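You operate a simulated robot arm through the tools that you are given. There is no shell and no other tool. Be economical: measure what you need, move in short steps, check, and stop when the job is done.

Carry out the task below with a simulated two-armed robot. There is one attempt and no reset: what you move stays moved.

Task
The fitter has finished and released the line: take the tag off the lock flap and make the line ready.
Fine: tag back on its own peg of the board, flap open, main switch on, lamp test, then reset.

The check looks at the end state, three seconds after you hand in, the way a careful person would. Anything else that was tipped, shoved, dropped, spilled or broken makes it a failure.

Robot
Two 7-joint arms with two-finger grippers on one trunk, on a base that drives. Base frame: it is fixed to the floor where the robot stands at the start and does not move with it; the origin is under the middle of the robot, x ahead of it, y to its left, z up. Units: mm, rad, N and s.
The left shoulder is at the start at [78, 151, 888], the right one opposite. With the tool pointing down near the work surface each hand reaches from about 100 to 520 mm from the robot's upright axis, wherever it stands, measured 20 degrees to its own side. Places, roughly: amber button cover [800, 500, 1000]; batch dial [900, 400, 1200]; belts jog button [0, -2800, 1200]; belts light switch [100, -2500, 1300]; belts reset button [0, -2800, 1200]; belts start button [100, -2300, 1300]; belts stop button [100, -2300, 1200]; belts vacuum off button [100, -2400, 1200]; belts vacuum on button [100, -2400, 1300]; big red stop button of the belts panel [0, -2700, 1300]; big red stop button of the control desk [700, 300, 1000]; big red stop button of the guide panel [3000, 6700, 1300]; big red stop button of the loop panel [3500, 8100, 1300]; black jog button [800, 700, 1000]; blue cord button [700, -400, 1600]; blue reset button of the control desk [900, 1000, 1000]. Payload 2.54 kg a hand.
Tool frame (each hand has its own): the origin (TCP) lies between the finger pads and is the grasp point; the fingertips stand 30 mm ahead of it; z points along the fingers, y is the line along which they close. The gripper opens to 116 mm. The gripper's body begins 95 mm behind the TCP.
Orientation is that of the tool frame in the base frame, as a unit quaternion [w, x, y, z]. With the fingers straight down and closing along the base's y, the tool's x points along the base's -x, its y along +y and its z along -z.

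Tools
- The arms move only by the tool move_arm. It takes "left_targets", "right_targets" or both (then of equal length, played together; a hand with none holds still); each is a list that holds one entry, the list of rows, each a list of 7 numbers: the shift along the base's x, y, z in units of 250 mm (1.0 is 250 mm), then the turn, a rotation vector about the base's x, y, z in units of 60 degrees (1.0 is 60 degrees), then the gripper command, from -1 (fully open) to 1 (shut), values between in proportion. In form: [[[tx, ty, tz, rx, ry, rz, fingers], ...]]. A call has 1 to 8 rows; each row is the pose to reach, as a shift and turn from the pose commanded when the call began. A call with a number of a shift or a turn outside -1 to 1 is refused whole. Rows are played at 5 a second. More than 50 mm and 0.15 rad between two rows, or a gripper value outside its range, and nothing of the call is played. Where a pose cannot be reached the arm comes as near as it can. A force on the tool above 90 N (or 10 N above the force at the start of the call, whichever is more), or a blocked arm, ends the call early, and 0.2 s more pass. Each finger travels about 72 mm/s and halts on what it meets, pressing with about 44 N; the grip force reading is that of the motor and also rises with nothing between the fingers. The clock runs only during rows and for 0.2 s after the last one: add rows that repeat a pose to give the fingers time. The reply holds the time, the measured pose of the TCP, the force on the tool along the base axes, the opening and the grip force, in the units named above and with some noise, with the torque about the TCP (base axes, N m) and any sound that the robot's microphone picked up, and new pictures: "show" is both (left out), scene, wrist or none (wrist: the cameras of the hands that moved).
- Cameras (640 x 400 px; columns grow to the right, rows downward): "scene" is now at [143, 5.1, 1096]; the picture's right is [0.07, -1.00, 0.00], its down [0.37, 0.03, -0.93] and it looks along [0.93, 0.07, 0.37] (base axes); focal length 214 px, centre (320, 200). "left" rides on the left gripper at [69, 15, -122] in its tool frame; the picture's right is [-0.21, 0.98, 0.00], its down [-0.83, -0.18, -0.53] and it looks along [-0.52, -0.11, 0.85] (tool axes); focal length 251 px, centre (320, 200). "right" rides on the right gripper at [69, -15, -122] in its tool frame; the picture's right is [0.21, 0.98, 0.00], its down [-0.83, 0.18, -0.53] and it looks along [-0.52, 0.11, 0.85] (tool axes); focal length 251 px, centre (320, 200).
- lift_body(by): slides the trunk up (or, below 0, down) by that many mm; the arms and the scene camera ride with it, the base frame stays. It gives what a move gives, with no picture.
- drive_base(legs): drives the robot by 1 to 6 legs, each [ahead, left, turn to the left] in mm, mm and rad, along the robot's own axes; the way and the turn of a leg run together, so that a leg with both is an arc; at most 1500 mm and 3.142 rad a leg. The arms and the cameras ride along, it lands a little off, and it stops where it bumps. It gives what a move gives, and a new picture of the scene camera.
- pan_tilt(pan, tilt): turns the head with the scene camera to pan (to the left, within 1.396 rad either way) and tilt (down, from -0.506 to 1.204), counted from straight ahead of the robot. It gives what a move gives, and a new picture of the scene camera.
- probe_pixels(camera, pixels): for up to 12 pixels [column, row] of the newest picture of that camera ("zoom" is the newest enlarged one), the place [x, y, z] in the base frame of the surface seen there, good to about 3 mm. The clock stands still meanwhile.
- close_up(camera, box): a new picture of the part [left, top, right, bottom] of that camera's present view, enlarged. The clock stands still meanwhile.
- close_job(): hands the job in; it is judged then, once.

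Work in short steps. Measure before you move; look again where a grasp or a placing could have gone wrong, and mend it. You have 80 turns and 260 pictures in all, those below and enlarged ones among them. Open the grippers and draw the arms clear of the work before you hand the job in, unless the task says otherwise; then end with one line.

The tools are called after "Emit:" as name(argument=value, ...) on one line, values as JSON. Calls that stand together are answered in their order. move_arm: Moves the arms, as the interface text tells. Its arguments: {"type":"object","properties":{"left_targets":{"type":"array"},"right_targets":{"type":"array"},"show":{"type":"string","enum":["both","scene","wrist","none"]}},"required":[]} The other tools are called the same way: lift_body (by) slides the trunk up or down; drive_base (legs) drives the base; pan_tilt (pan, tilt) turns the head that bears the scene camera; probe_pixels (camera, pixels) gives the place of the surface under pixels of a picture; close_up (camera, box) takes an enlarged picture of a part of a camera's view; close_job () hands the job in.

At the start:

```text
time: 0.0
left_position: [503.2, 214.4, 999.3]
left_tool_rot: [-0.001, -0.001, 1.0, -0.001]
left_wrist_force: [-0.7, -1.1, -0.3]
left_ft_torque: [0.02, 0.01, -0.02]
left_gripper_width: 115.8
left_grasp_force: 0.1
right_position: [383.3, -140.5, 999.6]
right_tool_rot: [0.001, 0.0, 1.0, 0.001]
right_wrist_force: [0.4, 0.0, -0.5]
right_ft_torque: [0.0, -0.04, -0.02]
right_gripper_width: 115.9
right_grasp_force: 0.1
trunk travel left (down, up): [-125.0, 164.0]
robot x, y, heading: [1.1, 2.2, 0.001]
head pan, tilt: [0.07, -0.38]
```

scene: 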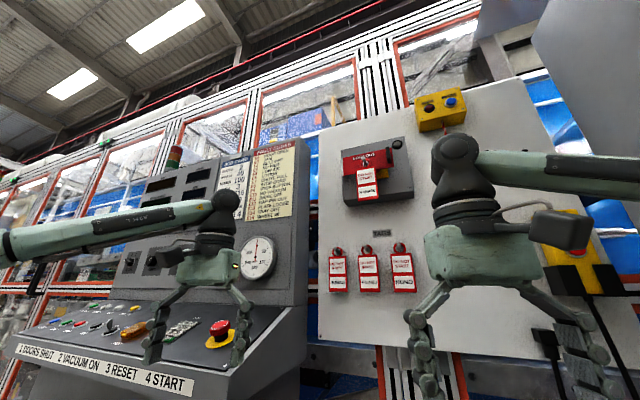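
right: 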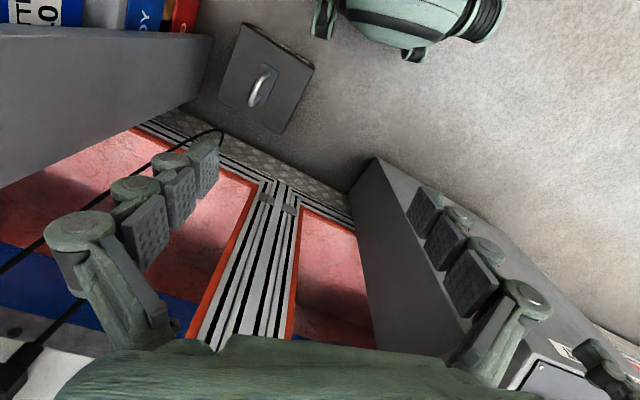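
left: 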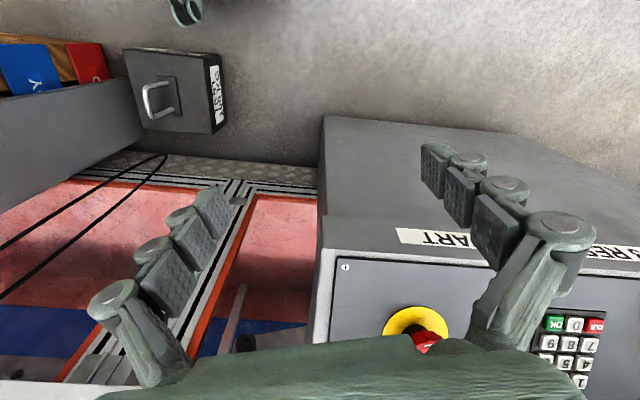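

The board at (330-440, 140-300) carries a lock box with a tag and three tags below; I zoom in on it and on the desk.

Emit:
close_up(camera="scene", box=[320, 130, 440, 300])

Emit:
close_up(camera="scene", box=[20, 280, 260, 400])

Emit:
close_up(camera="scene", box=[110, 140, 310, 300])

```text
2.35 times, centred on (380, 215) of scene
```

zoom: 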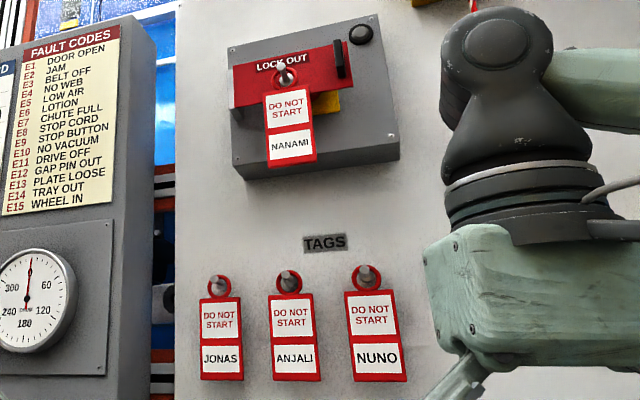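

```text
2.67 times, centred on (140, 340) of scene
```

zoom: 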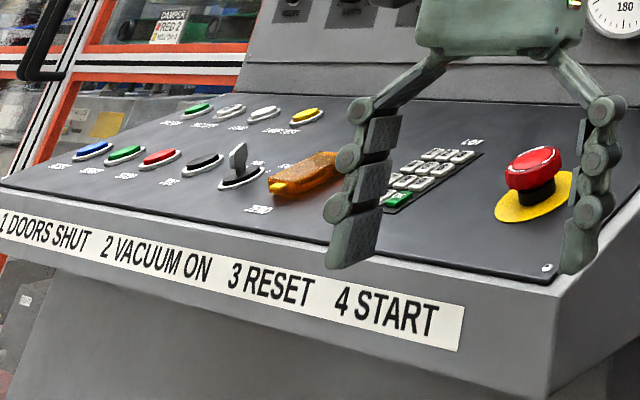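

```text
2.50 times, centred on (210, 220) of scene
```

zoom: 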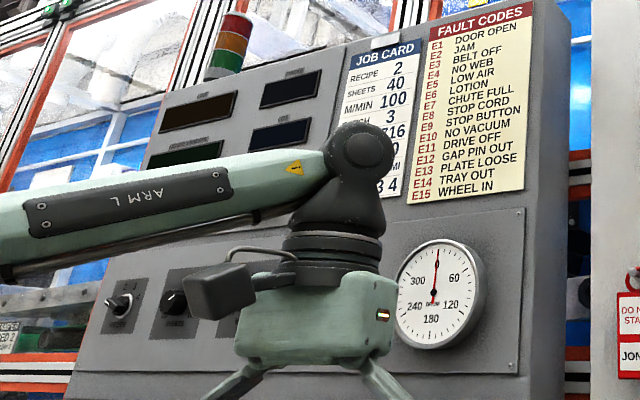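

The right arm hides part of the board; I lower it and the left one to see.

Emit:
move_arm(right_targets=[[[0, -0.2, -0.0, 0, 0, 0, -1], [0, -0.4, 0, 0, 0, 0, -1], [0, -0.6, 0, 0, 0, 0, -1], [0, -0.8, 0, 0, 0, 0, -1], [-0.1, -0.9, -0.15, 0, 0, 0, -1], [-0.2, -0.9, -0.3, 0, 0, 0, -1], [-0.3, -0.9, -0.4, 0, 0, 0, -1]]], left_targets=[[[-0.15, 0, 0, 0, 0, 0, -1], [-0.3, 0, 0, 0, 0, 0, -1], [-0.45, 0, 0, 0, 0, 0, -1], [-0.6, 0, 0, 0, 0, 0, -1], [-0.7, 0, 0, 0, 0, 0, -1], [-0.7, 0, 0, 0, 0, 0, -1], [-0.7, 0, 0, 0, 0, 0, -1]]], show="scene")

```text
refused: row 5 steps farther than a row can; nothing moved
```

Row 5 was too long; I use shorter steps.

Emit:
move_arm(right_targets=[[[0, -0.18, -0.0, 0, 0, 0, -1], [0, -0.36, 0, 0, 0, 0, -1], [0, -0.54, 0, 0, 0, 0, -1], [0, -0.7, 0, 0, 0, 0, -1], [-0.1, -0.7, -0.12, 0, 0, 0, -1], [-0.2, -0.7, -0.24, 0, 0, 0, -1], [-0.3, -0.7, -0.36, 0, 0, 0, -1]]], left_targets=[[[-0.15, 0, 0, 0, 0, 0, -1], [-0.3, 0, 0, 0, 0, 0, -1], [-0.45, 0, 0, 0, 0, 0, -1], [-0.6, 0, 0, 0, 0, 0, -1], [-0.7, 0, 0, 0, 0, 0, -1], [-0.7, 0, 0, 0, 0, 0, -1], [-0.7, 0, 0, 0, 0, 0, -1]]], show="scene")

```text
time: 1.6
left_position: [325.4, 213.6, 999.1]
left_tool_rot: [-0.001, 0.0, 1.0, -0.001]
left_wrist_force: [0.5, -0.1, 0.2]
left_ft_torque: [-0.01, -0.04, -0.04]
left_gripper_width: 116.0
left_grasp_force: 0.1
right_position: [307.4, -314.9, 910.9]
right_tool_rot: [0.001, 0.001, 1.0, 0.0]
right_wrist_force: [-0.8, -0.2, 0.4]
right_ft_torque: [0.01, -0.01, 0.01]
right_gripper_width: 115.9
right_grasp_force: 0.1
trunk travel left (down, up): [-125.0, 164.0]
robot x, y, heading: [-0.3, -0.8, 0.002]
head pan, tilt: [0.07, -0.38]
```

scene: 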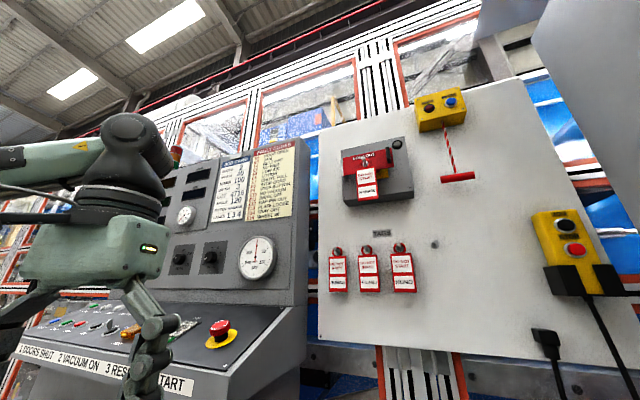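

A free peg appears at (434,243). Zoom and probe.

Emit:
close_up(camera="scene", box=[320, 130, 480, 300])

Emit:
close_up(camera="scene", box=[335, 135, 420, 210])

Emit:
probe_pixels(camera="scene", pixels=[[434, 244], [425, 244], [400, 249], [369, 250], [338, 252], [460, 280], [345, 300], [460, 120], [397, 144], [405, 185], [365, 160], [370, 195]])

```text
2.35 times, centred on (400, 215) of scene
```

zoom: 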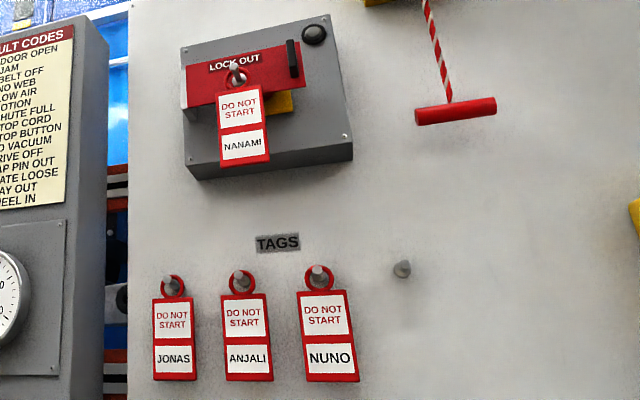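

```text
5.33 times, centred on (378, 172) of scene
```

zoom: 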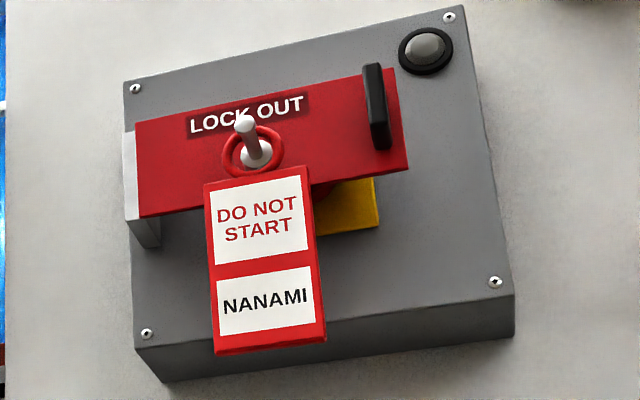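

```text
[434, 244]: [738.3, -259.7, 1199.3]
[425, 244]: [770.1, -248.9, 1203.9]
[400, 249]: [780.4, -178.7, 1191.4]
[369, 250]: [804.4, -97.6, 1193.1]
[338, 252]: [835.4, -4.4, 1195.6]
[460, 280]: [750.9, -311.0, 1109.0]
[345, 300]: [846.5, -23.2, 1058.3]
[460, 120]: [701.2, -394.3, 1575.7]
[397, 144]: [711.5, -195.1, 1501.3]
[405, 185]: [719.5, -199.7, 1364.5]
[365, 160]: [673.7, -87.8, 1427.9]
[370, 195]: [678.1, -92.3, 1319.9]
```

Nanami's tag hangs on the flap's pin and the free fourth peg is at (738,-260,1199). I look at floor and desk before choosing a standing place.

Emit:
probe_pixels(camera="scene", pixels=[[450, 230], [450, 330], [335, 225], [335, 320], [500, 150], [440, 180], [330, 170], [350, 145], [409, 195], [376, 231]])

Emit:
pan_tilt(pan=-0.2, tilt=0.8)

Emit:
pan_tilt(pan=0.7, tilt=0.1)

```text
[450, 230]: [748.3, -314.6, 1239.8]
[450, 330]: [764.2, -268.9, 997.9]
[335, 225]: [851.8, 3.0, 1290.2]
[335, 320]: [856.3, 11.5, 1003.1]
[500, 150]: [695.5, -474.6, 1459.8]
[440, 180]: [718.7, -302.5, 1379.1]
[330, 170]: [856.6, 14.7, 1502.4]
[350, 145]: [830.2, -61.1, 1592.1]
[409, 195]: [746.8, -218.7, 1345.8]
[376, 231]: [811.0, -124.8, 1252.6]
```

```text
time: 3.0
left_position: [327.2, 213.0, 1000.7]
left_tool_rot: [-0.001, -0.001, 1.0, -0.002]
left_wrist_force: [0.6, -1.1, 0.3]
left_ft_torque: [-0.01, -0.01, 0.02]
left_gripper_width: 115.9
left_grasp_force: 0.0
right_position: [307.3, -314.1, 910.3]
right_tool_rot: [0.001, -0.001, 1.0, 0.001]
right_wrist_force: [-0.9, -0.5, -0.6]
right_ft_torque: [-0.01, -0.04, -0.01]
right_gripper_width: 115.8
right_grasp_force: 0.1
trunk travel left (down, up): [-125.0, 164.0]
robot x, y, heading: [-1.7, -0.4, 0.004]
head pan, tilt: [-0.201, 0.799]
```

scene: 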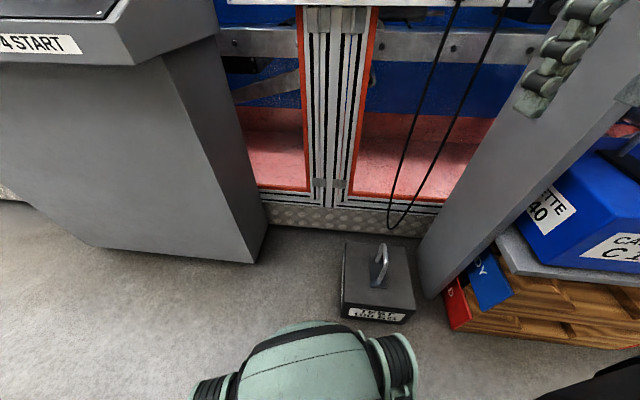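

```text
time: 4.2
left_position: [326.7, 215.3, 1000.0]
left_tool_rot: [-0.001, 0.0, 1.0, 0.0]
left_wrist_force: [-0.7, -0.1, -0.1]
left_ft_torque: [0.01, 0.01, -0.02]
left_gripper_width: 115.8
left_grasp_force: 0.1
right_position: [308.1, -316.1, 910.5]
right_tool_rot: [0.001, 0.001, 1.0, 0.001]
right_wrist_force: [-0.1, -0.2, -0.1]
right_ft_torque: [-0.03, 0.02, 0.04]
right_gripper_width: 116.2
right_grasp_force: 0.1
trunk travel left (down, up): [-125.0, 164.0]
robot x, y, heading: [-3.1, -0.8, -0.0]
head pan, tilt: [0.7, 0.099]
```

scene: 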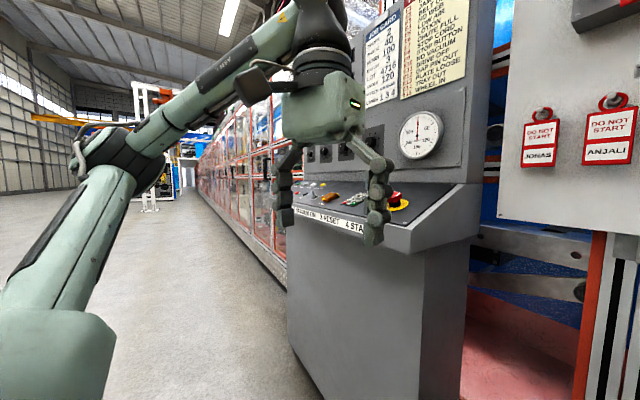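

A block with handle stands on the floor before the board; I look down again to measure it.

Emit:
pan_tilt(pan=-0.2, tilt=1.0)

Emit:
probe_pixels(camera="scene", pixels=[[342, 270], [400, 280], [250, 210], [435, 250], [395, 150], [180, 350], [230, 350], [350, 350], [300, 300], [450, 300], [500, 330], [320, 390]])

```text
time: 5.4
left_position: [327.0, 214.8, 1000.6]
left_tool_rot: [-0.001, -0.002, 1.0, 0.0]
left_wrist_force: [0.1, 1.1, 0.6]
left_ft_torque: [0.01, 0.01, -0.02]
left_gripper_width: 116.0
left_grasp_force: 0.0
right_position: [309.0, -315.6, 910.1]
right_tool_rot: [0.001, 0.0, 1.0, 0.001]
right_wrist_force: [-0.3, -0.1, -0.2]
right_ft_torque: [-0.02, 0.01, -0.01]
right_gripper_width: 115.8
right_grasp_force: 0.0
trunk travel left (down, up): [-125.0, 164.0]
robot x, y, heading: [0.5, -3.5, 0.001]
head pan, tilt: [-0.201, 1.0]
```

scene: 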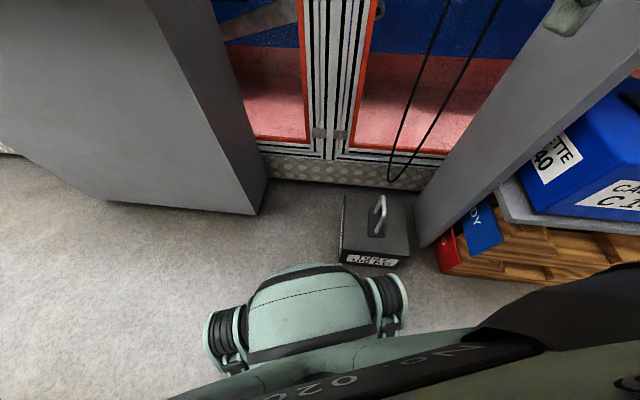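

```text
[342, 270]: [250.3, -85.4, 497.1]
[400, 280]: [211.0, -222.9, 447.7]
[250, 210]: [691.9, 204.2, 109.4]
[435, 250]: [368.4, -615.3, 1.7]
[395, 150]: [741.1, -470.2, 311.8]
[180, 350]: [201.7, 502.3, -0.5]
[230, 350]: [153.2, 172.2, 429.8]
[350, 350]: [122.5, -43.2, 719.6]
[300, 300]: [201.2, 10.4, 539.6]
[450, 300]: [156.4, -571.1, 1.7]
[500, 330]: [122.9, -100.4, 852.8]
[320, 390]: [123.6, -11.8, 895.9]
```

Probe the block, the desk foot and post more exactly.

Emit:
probe_pixels(camera="scene", pixels=[[370, 262], [405, 262], [345, 262], [345, 200], [405, 205], [255, 213], [110, 200], [425, 245], [437, 265], [465, 275], [330, 265], [262, 185]])

```text
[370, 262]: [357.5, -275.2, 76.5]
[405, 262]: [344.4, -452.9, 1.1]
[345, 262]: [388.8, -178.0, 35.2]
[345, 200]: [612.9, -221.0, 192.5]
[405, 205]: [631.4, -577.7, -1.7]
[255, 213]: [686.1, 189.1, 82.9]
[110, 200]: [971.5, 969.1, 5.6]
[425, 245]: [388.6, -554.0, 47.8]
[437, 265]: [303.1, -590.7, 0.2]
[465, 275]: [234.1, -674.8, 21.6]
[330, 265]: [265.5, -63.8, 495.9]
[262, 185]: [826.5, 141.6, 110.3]
```

The block's front is near x≈360, y −180…−400, so I'll shift left, then forward a bit. First I draw the left hand back and turn the right hand forward (part 1).

Emit:
move_arm(right_targets=[[[0, 0, 0.05, 0, -0.13, 0, -1], [0, 0, 0.1, 0, -0.26, 0, -1], [0, 0, 0.15, 0, -0.39, 0, -1], [0, 0.05, 0.2, 0, -0.52, 0, -1], [0, 0.1, 0.25, 0, -0.65, 0, -1], [0, 0.15, 0.3, 0, -0.78, 0, -1], [0, 0.2, 0.35, 0, -0.9, 0, -1], [0, 0.2, 0.4, 0, -1, 0, -1]]], left_targets=[[[-0.1, 0, 0, 0, 0, 0, -1], [-0.2, 0, 0, 0, 0, 0, -1], [-0.3, 0, 0, 0, 0, 0, -1], [-0.3, 0, 0, 0, 0, 0, -1], [-0.3, 0, 0, 0, 0, 0, -1], [-0.3, 0, 0, 0, 0, 0, -1], [-0.3, 0, 0, 0, 0, 0, -1], [-0.3, 0, 0, 0, 0, 0, -1]]], show="none")

Emit:
lift_body(by=160)

Emit:
drive_base(legs=[[0, 70, 0], [170, 0, 0]])

Emit:
pan_tilt(pan=-0.4, tilt=-0.1)

```text
time: 7.2
left_position: [252.7, 216.0, 999.3]
left_tool_rot: [0.0, 0.0, 1.0, 0.0]
left_wrist_force: [-0.5, 0.4, 0.0]
left_ft_torque: [-0.02, 0.01, 0.03]
left_gripper_width: 116.1
left_grasp_force: 0.0
right_position: [307.9, -267.0, 1016.0]
right_tool_rot: [0.501, 0.0, 0.865, 0.0]
right_wrist_force: [0.3, 0.6, 0.7]
right_ft_torque: [0.03, 0.0, -0.02]
right_gripper_width: 115.9
right_grasp_force: 0.0
right hand out of reach, approached as far as the arm can: row 8
trunk travel left (down, up): [-125.0, 164.0]
robot x, y, heading: [2.7, -0.9, 0.002]
head pan, tilt: [-0.201, 1.0]
```

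```text
time: 9.0
left_position: [252.7, 214.8, 1158.8]
left_tool_rot: [-0.001, 0.0, 1.0, 0.0]
left_wrist_force: [-0.3, -0.1, 0.3]
left_ft_torque: [-0.02, -0.02, -0.02]
left_gripper_width: 116.0
left_grasp_force: 0.1
right_position: [307.4, -266.9, 1176.1]
right_tool_rot: [0.5, 0.0, 0.866, 0.0]
right_wrist_force: [1.0, 0.6, -0.1]
right_ft_torque: [-0.03, 0.0, -0.01]
right_gripper_width: 115.9
right_grasp_force: 0.1
trunk travel left (down, up): [-285.0, 4.0]
robot x, y, heading: [-1.7, -0.5, 0.002]
head pan, tilt: [-0.201, 1.0]
```

```text
time: 11.0
left_position: [325.1, 283.9, 1159.5]
left_tool_rot: [-0.001, -0.001, 1.0, -0.001]
left_wrist_force: [-0.3, -0.9, 1.0]
left_ft_torque: [0.03, -0.03, 0.0]
left_gripper_width: 116.0
left_grasp_force: 0.1
right_position: [379.7, -197.9, 1176.8]
right_tool_rot: [0.5, 0.0, 0.866, 0.0]
right_wrist_force: [-0.2, 0.4, -0.5]
right_ft_torque: [0.02, -0.03, 0.0]
right_gripper_width: 116.1
right_grasp_force: 0.0
trunk travel left (down, up): [-285.0, 4.0]
robot x, y, heading: [73.7, 67.8, -0.003]
head pan, tilt: [-0.201, 1.0]
stopped in leg 2: the robot was blocked; the commanded pose is now the measured one
```

scene: 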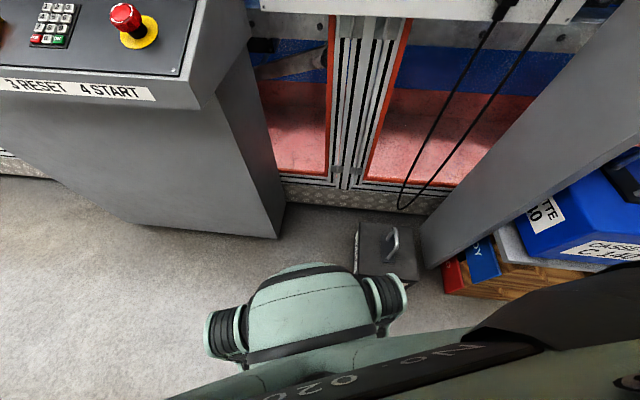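

```text
time: 12.4
left_position: [325.2, 284.4, 1158.9]
left_tool_rot: [-0.001, 0.001, 1.0, -0.001]
left_wrist_force: [0.0, 0.0, 0.4]
left_ft_torque: [-0.01, 0.0, 0.0]
left_gripper_width: 115.9
left_grasp_force: 0.1
right_position: [380.0, -198.9, 1176.3]
right_tool_rot: [0.5, -0.001, 0.866, 0.001]
right_wrist_force: [-0.2, 0.4, 0.0]
right_ft_torque: [-0.01, -0.02, 0.01]
right_gripper_width: 115.9
right_grasp_force: 0.1
trunk travel left (down, up): [-285.0, 4.0]
robot x, y, heading: [72.7, 65.4, -0.002]
head pan, tilt: [-0.4, -0.099]
```

scene: 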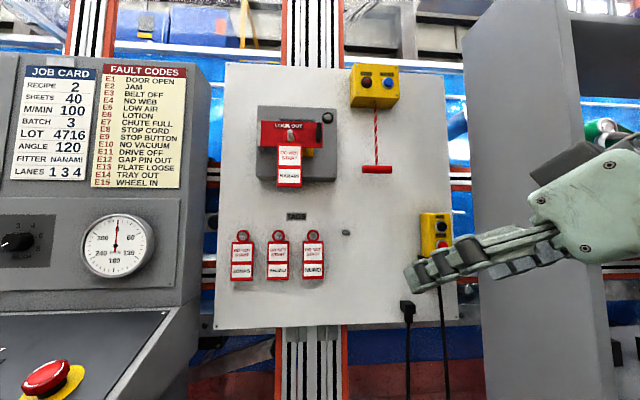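

The base bumped, likely on the block. I back off a little, shift left, and look at the block.

Emit:
drive_base(legs=[[-30, 0, 0], [0, 100, 0]])

Emit:
pan_tilt(pan=-0.5, tilt=0.9)

Emit:
probe_pixels(camera="scene", pixels=[[300, 210], [320, 210], [340, 210], [300, 230], [320, 230], [340, 230], [280, 230], [280, 250], [300, 250], [320, 250], [340, 250], [360, 230]])

```text
time: 14.4
left_position: [294.6, 382.5, 1158.7]
left_tool_rot: [-0.001, -0.001, 1.0, -0.001]
left_wrist_force: [-1.3, -0.1, 0.1]
left_ft_torque: [0.0, -0.02, 0.03]
left_gripper_width: 116.0
left_grasp_force: 0.1
right_position: [349.7, -98.5, 1175.9]
right_tool_rot: [0.5, -0.001, 0.866, 0.001]
right_wrist_force: [0.5, -0.6, 0.6]
right_ft_torque: [-0.01, 0.0, -0.01]
right_gripper_width: 116.0
right_grasp_force: 0.1
trunk travel left (down, up): [-285.0, 4.0]
robot x, y, heading: [45.3, 162.9, -0.002]
head pan, tilt: [-0.4, -0.099]
```

scene: 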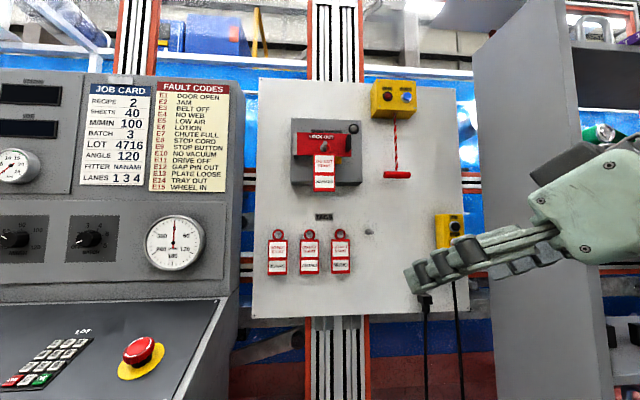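

```text
time: 15.7
left_position: [293.8, 381.8, 1158.7]
left_tool_rot: [0.0, -0.001, 1.0, -0.001]
left_wrist_force: [0.1, 0.6, -0.2]
left_ft_torque: [-0.04, 0.03, 0.01]
left_gripper_width: 116.0
left_grasp_force: 0.1
right_position: [351.1, -99.0, 1176.5]
right_tool_rot: [0.5, 0.0, 0.866, 0.0]
right_wrist_force: [-0.8, -0.9, -0.2]
right_ft_torque: [-0.01, -0.01, 0.05]
right_gripper_width: 116.0
right_grasp_force: 0.1
trunk travel left (down, up): [-285.0, 4.0]
robot x, y, heading: [45.2, 168.2, -0.004]
head pan, tilt: [-0.499, 0.901]
```

scene: 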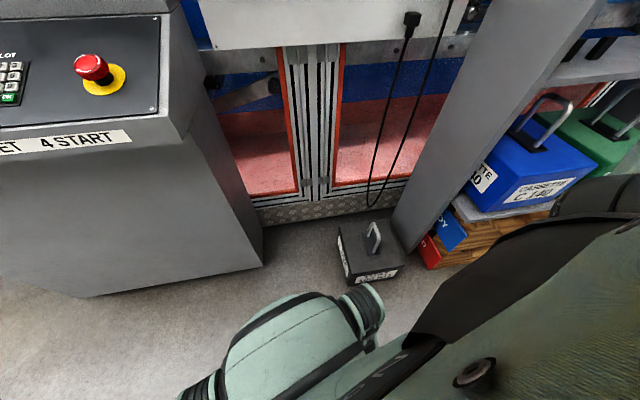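

```text
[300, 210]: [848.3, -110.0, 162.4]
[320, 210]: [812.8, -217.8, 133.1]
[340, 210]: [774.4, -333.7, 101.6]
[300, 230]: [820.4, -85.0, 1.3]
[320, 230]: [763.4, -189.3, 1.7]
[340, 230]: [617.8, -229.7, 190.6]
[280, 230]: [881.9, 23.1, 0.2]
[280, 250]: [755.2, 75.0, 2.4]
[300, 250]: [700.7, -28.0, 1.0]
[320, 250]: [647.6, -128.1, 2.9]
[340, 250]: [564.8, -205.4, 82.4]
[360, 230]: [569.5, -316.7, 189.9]
```

Probe the block's front corners against before, to see whether it moved and where to pass.

Emit:
probe_pixels(camera="scene", pixels=[[350, 286], [348, 270], [375, 278], [400, 275], [337, 238], [260, 265], [262, 240], [340, 262]])

Emit:
close_up(camera="scene", box=[300, 200, 440, 300])

```text
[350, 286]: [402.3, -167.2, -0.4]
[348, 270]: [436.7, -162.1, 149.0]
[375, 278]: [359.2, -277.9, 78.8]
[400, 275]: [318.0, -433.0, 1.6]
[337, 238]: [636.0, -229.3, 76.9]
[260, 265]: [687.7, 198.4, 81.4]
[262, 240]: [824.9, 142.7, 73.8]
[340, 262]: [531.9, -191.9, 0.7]
```

```text
4.00 times, centred on (370, 250) of scene
```

zoom: 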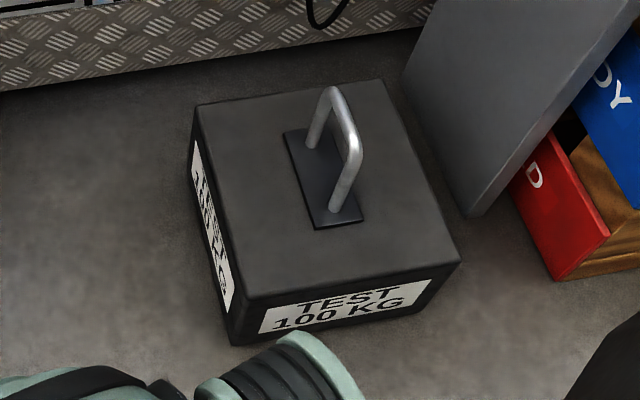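

The block is a 100 kg test weight and did not move. I drive forward 150 mm from here, clear of its corner (402,−162).

Emit:
drive_base(legs=[[150, 0, 0]])

Emit:
pan_tilt(pan=-0.4, tilt=-0.2)

Emit:
close_up(camera="scene", box=[240, 80, 400, 180])

```text
time: 17.1
left_position: [442.7, 381.9, 1159.9]
left_tool_rot: [-0.001, -0.001, 1.0, -0.001]
left_wrist_force: [-0.5, -0.5, -0.8]
left_ft_torque: [0.03, 0.04, 0.0]
left_gripper_width: 116.1
left_grasp_force: 0.1
right_position: [498.9, -100.6, 1175.0]
right_tool_rot: [0.5, -0.001, 0.866, 0.001]
right_wrist_force: [0.0, 0.4, 0.1]
right_ft_torque: [0.0, 0.04, 0.03]
right_gripper_width: 115.7
right_grasp_force: 0.1
trunk travel left (down, up): [-285.0, 4.0]
robot x, y, heading: [186.2, 165.7, -0.001]
head pan, tilt: [-0.499, 0.901]
```

scene: 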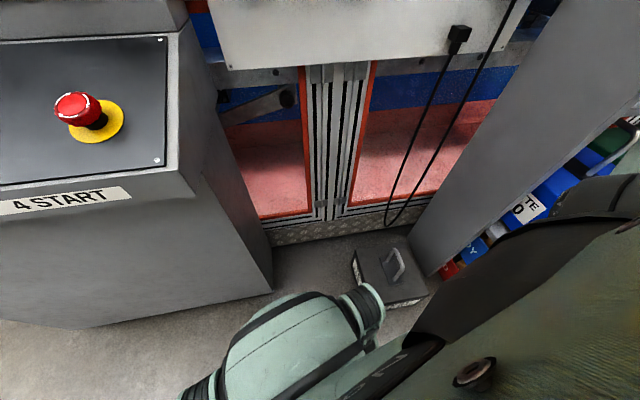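

```text
time: 18.4
left_position: [442.2, 382.6, 1159.2]
left_tool_rot: [-0.001, -0.001, 1.0, 0.0]
left_wrist_force: [-0.3, 0.3, 0.4]
left_ft_torque: [0.01, -0.02, 0.01]
left_gripper_width: 116.1
left_grasp_force: 0.0
right_position: [497.9, -99.2, 1177.3]
right_tool_rot: [0.501, 0.0, 0.866, 0.001]
right_wrist_force: [0.2, 0.7, 0.2]
right_ft_torque: [0.03, -0.01, 0.0]
right_gripper_width: 116.0
right_grasp_force: 0.0
trunk travel left (down, up): [-285.0, 4.0]
robot x, y, heading: [188.5, 168.9, 0.003]
head pan, tilt: [-0.4, -0.201]
```

scene: 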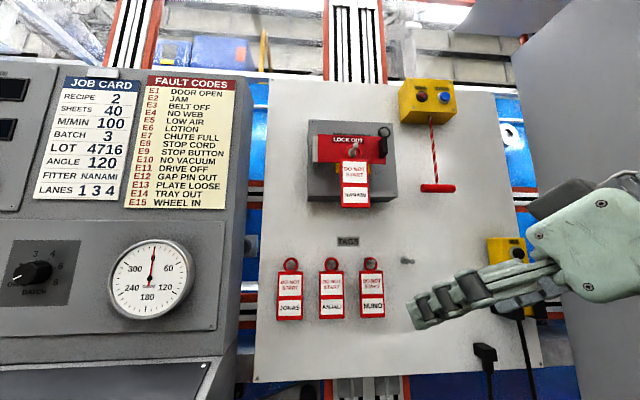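

```text
4.00 times, centred on (320, 130) of scene
```

zoom: 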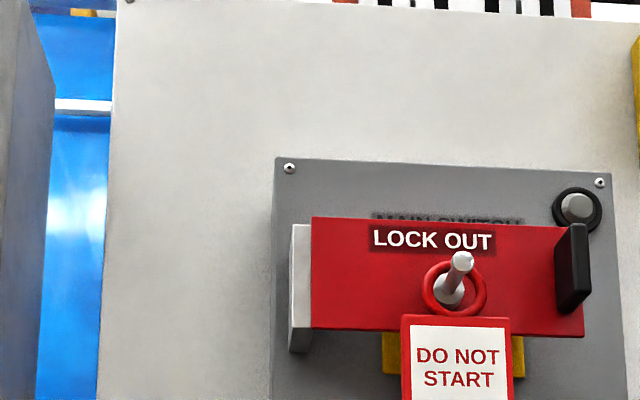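

The view is good now. Zoom the lock box and probe pin, tag, flap, handle.

Emit:
close_up(camera="scene", box=[300, 112, 412, 216])

Emit:
probe_pixels(camera="scene", pixels=[[355, 146], [342, 170], [366, 170], [342, 204], [368, 204], [355, 185], [327, 140], [327, 158], [375, 156], [382, 140], [383, 151], [385, 131]])

Emit:
probe_pixels(camera="scene", pixels=[[316, 190], [390, 190], [380, 190], [330, 190], [386, 125], [311, 130], [404, 261], [408, 261], [415, 262], [372, 264], [372, 285], [385, 290]])

```text
3.85 times, centred on (356, 164) of scene
```

zoom: 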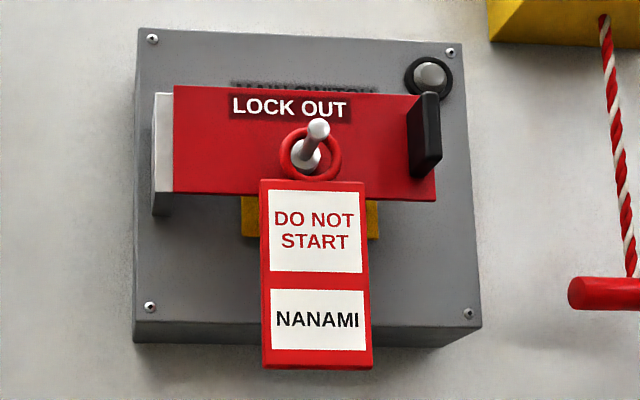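

```text
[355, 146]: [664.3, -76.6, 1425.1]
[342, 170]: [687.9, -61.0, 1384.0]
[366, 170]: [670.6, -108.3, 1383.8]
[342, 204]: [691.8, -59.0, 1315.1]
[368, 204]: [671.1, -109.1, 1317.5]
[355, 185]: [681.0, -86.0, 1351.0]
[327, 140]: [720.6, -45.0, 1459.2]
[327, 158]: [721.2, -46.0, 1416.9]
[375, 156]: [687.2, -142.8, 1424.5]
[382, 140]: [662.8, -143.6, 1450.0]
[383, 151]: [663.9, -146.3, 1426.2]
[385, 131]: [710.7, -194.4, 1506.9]
```

```text
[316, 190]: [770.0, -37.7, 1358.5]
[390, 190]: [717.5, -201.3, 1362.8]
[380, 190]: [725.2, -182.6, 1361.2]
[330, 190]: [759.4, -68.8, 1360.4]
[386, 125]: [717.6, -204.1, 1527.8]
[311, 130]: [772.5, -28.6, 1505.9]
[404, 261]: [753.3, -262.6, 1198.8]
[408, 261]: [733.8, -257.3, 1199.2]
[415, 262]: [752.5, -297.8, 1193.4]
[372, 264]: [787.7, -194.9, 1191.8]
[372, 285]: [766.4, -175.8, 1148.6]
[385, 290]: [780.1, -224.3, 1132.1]
```

In board axes (outward normal (−0.952, 0.306)) the tag is ~54 mm wide, front 26 mm before the flap, and the pin is about level at z≈1427. I bring the right hand level, facing the board, to a stand-off before the tag's lower half.

Emit:
move_arm(right_targets=[[[0.06, 0.03, 0.12, -0.013, -0.083, -0.048, -1], [0.12, 0.06, 0.24, -0.026, -0.165, -0.097, -1], [0.18, 0.09, 0.36, -0.039, -0.248, -0.145, -1], [0.25, 0.12, 0.48, -0.052, -0.331, -0.193, -1], [0.31, 0.15, 0.6, -0.065, -0.413, -0.242, -1], [0.373, 0.175, 0.711, -0.0777, -0.496, -0.2899, -1], [0.373, 0.175, 0.711, -0.0777, -0.496, -0.2899, -1]]])

```text
time: 20.0
left_position: [443.7, 382.5, 1159.3]
left_tool_rot: [0.0, 0.0, 1.0, -0.002]
left_wrist_force: [-0.1, -0.9, -0.1]
left_ft_torque: [-0.01, -0.02, -0.05]
left_gripper_width: 116.1
left_grasp_force: 0.0
right_position: [590.5, -54.8, 1355.0]
right_tool_rot: [0.699, 0.11, 0.698, -0.109]
right_wrist_force: [0.7, -0.1, 0.8]
right_ft_torque: [0.01, 0.0, 0.03]
right_gripper_width: 116.2
right_grasp_force: 0.0
trunk travel left (down, up): [-285.0, 4.0]
robot x, y, heading: [192.5, 166.5, 0.0]
head pan, tilt: [-0.4, -0.201]
```

scene: 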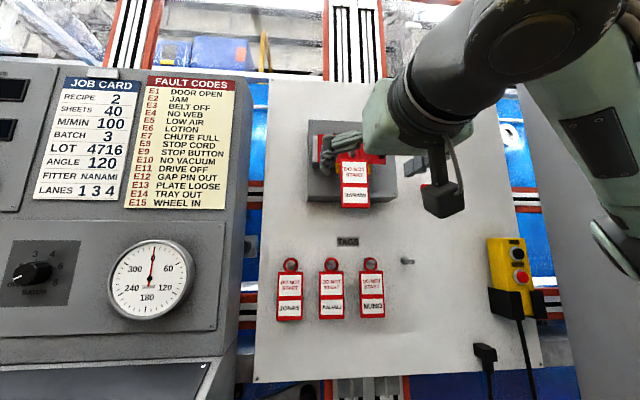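
right: 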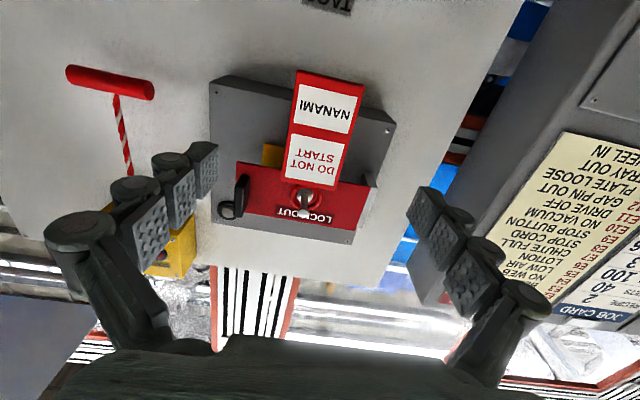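

The hand is square to the board. Advance 77 mm along the board normal with the opening narrowed to 80 mm.

Emit:
move_arm(right_targets=[[[0.1, -0.032, 0, 0, 0, 0, -0.4], [0.2, -0.064, 0, 0, 0, 0, -0.4], [0.293, -0.094, 0, 0, 0, 0, -0.4], [0.293, -0.094, 0, 0, 0, 0, -0.4]]])

Emit:
close_up(camera="scene", box=[300, 112, 412, 216])

```text
time: 21.0
left_position: [442.1, 382.5, 1158.9]
left_tool_rot: [0.0, -0.001, 1.0, -0.001]
left_wrist_force: [-0.5, 0.3, 0.1]
left_ft_torque: [-0.01, 0.02, -0.01]
left_gripper_width: 116.0
left_grasp_force: 0.0
right_position: [663.5, -79.1, 1354.0]
right_tool_rot: [0.699, 0.108, 0.698, -0.108]
right_wrist_force: [-0.1, 0.2, -0.3]
right_ft_torque: [0.0, 0.01, -0.02]
right_gripper_width: 81.6
right_grasp_force: 0.0
trunk travel left (down, up): [-285.0, 4.0]
robot x, y, heading: [188.9, 167.6, 0.003]
head pan, tilt: [-0.4, -0.201]
```

scene: 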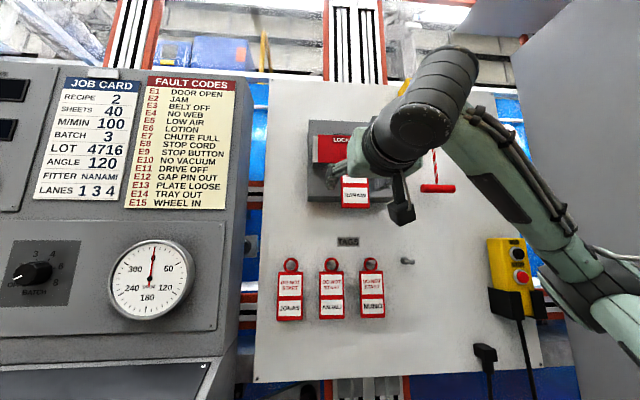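
right: 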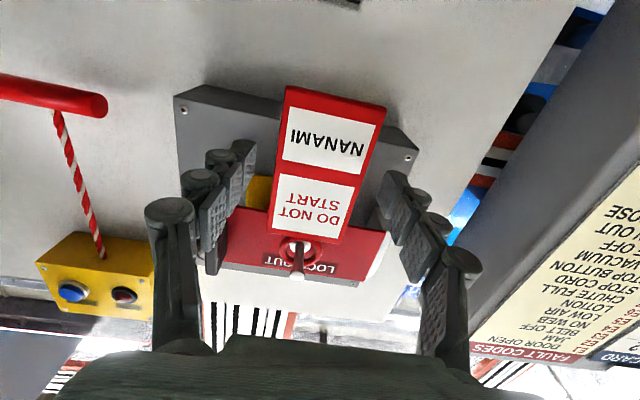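

```text
3.85 times, centred on (356, 164) of scene
```

zoom: 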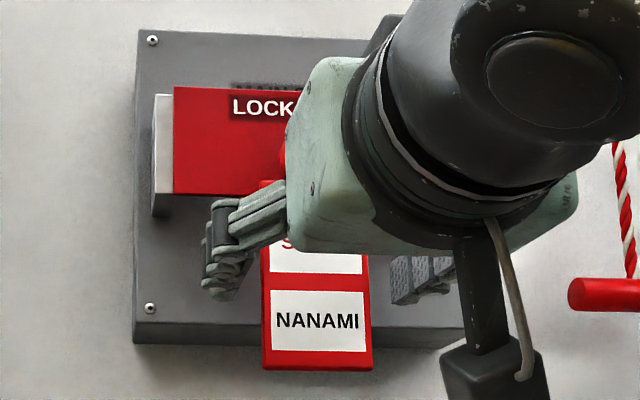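

The fingers flank the tag; close.

Emit:
move_arm(right_targets=[[[0, 0, 0, 0, 0, 0, 0.3], [0, 0, 0, 0, 0, 0, 0.3], [0, 0, 0, 0, 0, 0, 0.3], [0, 0, 0, 0, 0, 0, 0.3]]])

```text
time: 22.0
left_position: [441.8, 382.1, 1159.6]
left_tool_rot: [-0.001, -0.001, 1.0, -0.001]
left_wrist_force: [0.5, 0.0, 0.3]
left_ft_torque: [0.02, 0.03, 0.01]
left_gripper_width: 116.1
left_grasp_force: 0.1
right_position: [664.8, -79.0, 1354.4]
right_tool_rot: [0.699, 0.109, 0.699, -0.109]
right_wrist_force: [-0.6, 1.1, -0.1]
right_ft_torque: [0.0, -0.01, 0.0]
right_gripper_width: 54.0
right_grasp_force: 43.8
trunk travel left (down, up): [-285.0, 4.0]
robot x, y, heading: [188.8, 162.9, 0.003]
head pan, tilt: [-0.4, -0.201]
```

scene: 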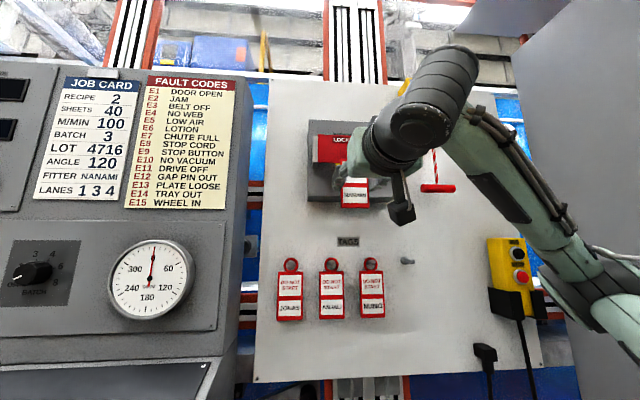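
right: 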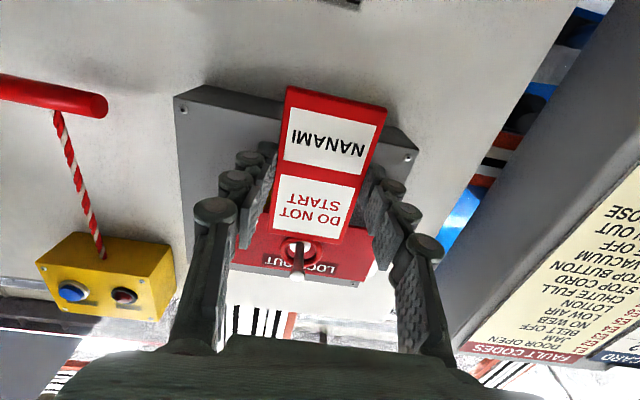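

Gripped at 54 mm. I zoom the wrist view on ring and pin to get the lift height.

Emit:
close_up(camera="right", box=[250, 220, 350, 290])

Emit:
probe_pixels(camera="right", pixels=[[297, 277], [299, 262], [300, 248], [300, 238], [310, 240], [318, 250], [281, 250], [287, 246], [312, 248], [295, 238]])

```text
5.71 times, centred on (300, 255) of right
```

zoom: 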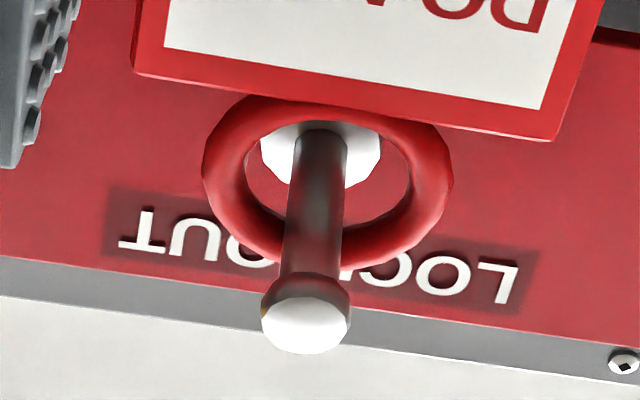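

```text
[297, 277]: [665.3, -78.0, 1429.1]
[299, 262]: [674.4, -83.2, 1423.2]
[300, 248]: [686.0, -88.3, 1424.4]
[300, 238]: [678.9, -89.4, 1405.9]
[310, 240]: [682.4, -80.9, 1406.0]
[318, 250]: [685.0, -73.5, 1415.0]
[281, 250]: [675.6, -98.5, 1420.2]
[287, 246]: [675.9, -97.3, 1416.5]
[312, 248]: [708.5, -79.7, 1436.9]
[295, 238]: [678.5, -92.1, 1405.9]
```

Ring must rise ~8.5 mm to centre on the pin (z≈1428). I lift, then pull out along the normal by 70 mm.

Emit:
move_arm(right_targets=[[[0, 0, 0.017, 0, 0, 0, 0.3], [0, 0, 0.034, 0, 0, 0, 0.3], [0, 0, 0.034, 0, 0, 0, 0.3], [-0.06, 0.019, 0.034, 0, 0, 0, 0.3], [-0.12, 0.039, 0.034, 0, 0, 0, 0.3], [-0.19, 0.061, 0.034, 0, 0, 0, 0.3], [-0.267, 0.0856, 0.034, 0, 0, 0, 0.3]]])

```text
time: 23.6
left_position: [441.1, 382.6, 1159.6]
left_tool_rot: [0.0, -0.001, 1.0, -0.001]
left_wrist_force: [-0.8, -0.4, -0.9]
left_ft_torque: [0.01, -0.03, -0.01]
left_gripper_width: 116.0
left_grasp_force: 0.0
right_position: [596.8, -57.0, 1363.8]
right_tool_rot: [0.699, 0.11, 0.698, -0.109]
right_wrist_force: [-0.2, -0.1, -0.2]
right_ft_torque: [0.01, -0.01, 0.02]
right_gripper_width: 53.9
right_grasp_force: 44.0
trunk travel left (down, up): [-285.0, 4.0]
robot x, y, heading: [190.4, 170.2, 0.0]
head pan, tilt: [-0.4, -0.201]
```

scene: 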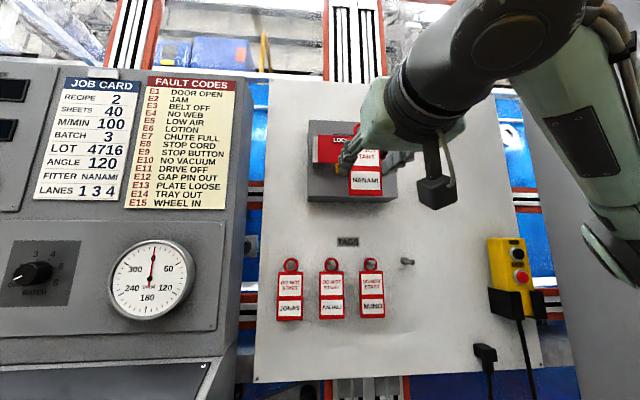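
right: 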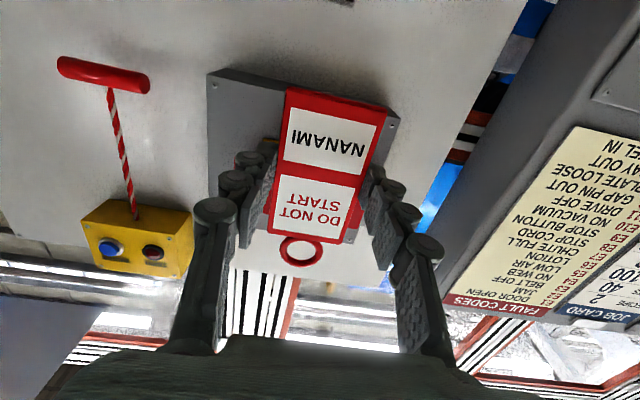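

Tag is free. Measure the ring in the hand and the free peg precisely.

Emit:
probe_pixels(camera="right", pixels=[[281, 251], [323, 251], [302, 265], [292, 239], [313, 239], [302, 238]])

Emit:
close_up(camera="scene", box=[355, 245, 425, 289])

Emit:
probe_pixels(camera="zoom", pixels=[[440, 150], [455, 150], [470, 150], [485, 150], [500, 150], [455, 140], [455, 160], [150, 150], [150, 130], [150, 120], [110, 175], [195, 175]])

```text
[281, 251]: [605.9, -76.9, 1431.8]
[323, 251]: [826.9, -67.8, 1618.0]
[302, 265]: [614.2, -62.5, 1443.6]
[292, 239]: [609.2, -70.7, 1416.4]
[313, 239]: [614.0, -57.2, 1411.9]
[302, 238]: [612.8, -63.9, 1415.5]
```

```text
9.09 times, centred on (390, 267) of scene
```

zoom: 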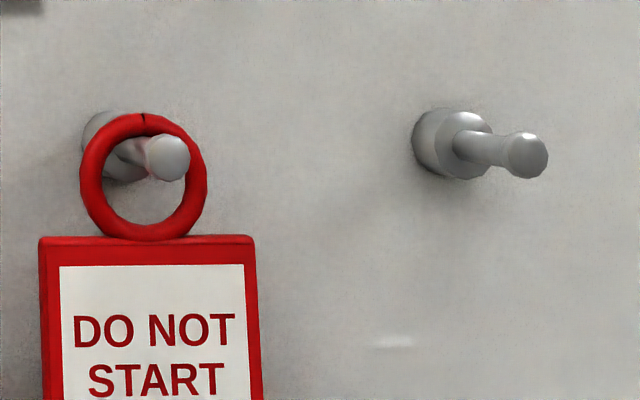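

```text
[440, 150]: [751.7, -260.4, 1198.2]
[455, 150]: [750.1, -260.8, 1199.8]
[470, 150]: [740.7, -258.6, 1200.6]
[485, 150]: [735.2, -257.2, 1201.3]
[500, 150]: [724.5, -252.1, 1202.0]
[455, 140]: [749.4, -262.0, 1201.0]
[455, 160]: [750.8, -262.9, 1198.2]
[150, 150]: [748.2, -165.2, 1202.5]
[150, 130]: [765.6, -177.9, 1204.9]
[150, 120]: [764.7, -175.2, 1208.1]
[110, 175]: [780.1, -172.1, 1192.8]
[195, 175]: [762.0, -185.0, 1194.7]
```

Probe the peg's head centre.

Emit:
probe_pixels(camera="zoom", pixels=[[528, 155], [535, 150], [520, 160], [528, 140], [528, 168], [480, 150], [480, 140], [165, 158], [165, 145]])

```text
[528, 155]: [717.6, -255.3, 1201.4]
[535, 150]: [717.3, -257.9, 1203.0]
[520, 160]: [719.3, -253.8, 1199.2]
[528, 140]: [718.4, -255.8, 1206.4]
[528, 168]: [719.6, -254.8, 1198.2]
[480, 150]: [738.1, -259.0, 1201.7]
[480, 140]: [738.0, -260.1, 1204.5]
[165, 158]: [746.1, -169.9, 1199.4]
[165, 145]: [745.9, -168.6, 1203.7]
```

Peg tip is at s≈24, z≈1201.5 in board axes; ring sits 64.5 mm above the TCP. I move across and down at this distance from the board.

Emit:
move_arm(right_targets=[[[-0.0266, -0.083, -0.13, 0, 0, 0, 0.3], [-0.0532, -0.166, -0.26, 0, 0, 0, 0.3], [-0.08, -0.249, -0.39, 0, 0, 0, 0.3], [-0.106, -0.332, -0.52, 0, 0, 0, 0.3], [-0.133, -0.415, -0.65, 0, 0, 0, 0.3], [-0.16, -0.498, -0.78, 0, 0, 0, 0.3], [-0.186, -0.58, -0.907, 0, 0, 0, 0.3], [-0.186, -0.58, -0.907, 0, 0, 0, 0.3]]])

```text
time: 25.4
left_position: [442.4, 383.6, 1159.1]
left_tool_rot: [-0.001, -0.001, 1.0, -0.001]
left_wrist_force: [0.1, -0.2, -0.1]
left_ft_torque: [0.0, -0.01, 0.0]
left_gripper_width: 116.1
left_grasp_force: 0.1
right_position: [590.3, -279.1, 1215.3]
right_tool_rot: [0.698, 0.108, 0.699, -0.109]
right_wrist_force: [0.4, 0.8, -0.6]
right_ft_torque: [-0.01, 0.0, 0.02]
right_gripper_width: 54.1
right_grasp_force: 44.3
right hand out of reach, approached as far as the arm can: row 3, 4, 5, 6, 7, 8
trunk travel left (down, up): [-285.0, 4.0]
robot x, y, heading: [190.1, 167.5, 0.001]
head pan, tilt: [-0.4, -0.201]
```

scene: 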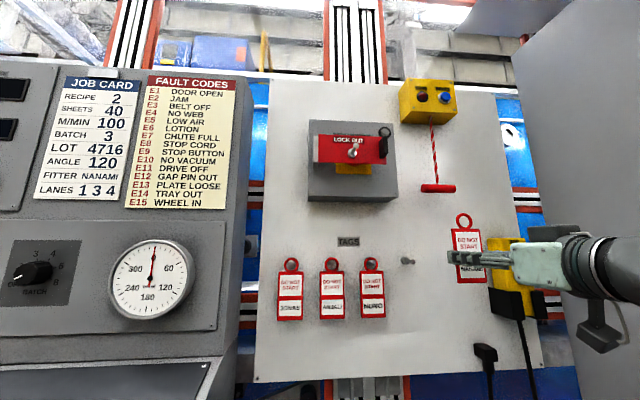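
right: 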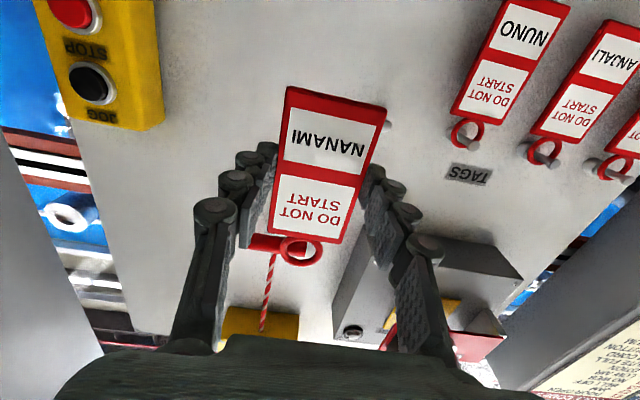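

The arm fell short (ended at (590,−279,1215)): the hand is too low relative to the shoulder for this pose. I raise the hand back into reach, then will lower the trunk.

Emit:
move_arm(right_targets=[[[0, 0, 0.15, 0, 0, 0, 0.3], [0, 0, 0.3, 0, 0, 0, 0.3], [0, 0, 0.45, 0, 0, 0, 0.3], [0, 0, 0.6, 0, 0, 0, 0.3]]], show="scene")

```text
time: 26.4
left_position: [442.5, 382.9, 1158.5]
left_tool_rot: [0.0, 0.0, 1.0, -0.001]
left_wrist_force: [1.1, 0.4, -1.1]
left_ft_torque: [-0.02, 0.01, 0.0]
left_gripper_width: 115.9
left_grasp_force: 0.0
right_position: [589.6, -277.7, 1368.2]
right_tool_rot: [0.698, 0.108, 0.699, -0.109]
right_wrist_force: [-0.4, -0.6, -0.4]
right_ft_torque: [0.03, 0.03, -0.01]
right_gripper_width: 54.0
right_grasp_force: 44.2
trunk travel left (down, up): [-285.0, 4.0]
robot x, y, heading: [190.2, 169.1, 0.002]
head pan, tilt: [-0.4, -0.201]
```

scene: 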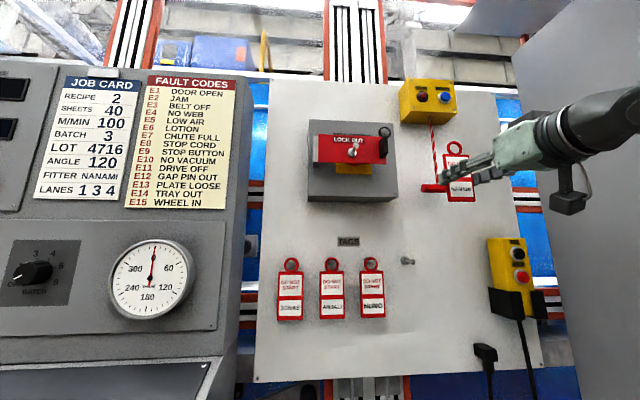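

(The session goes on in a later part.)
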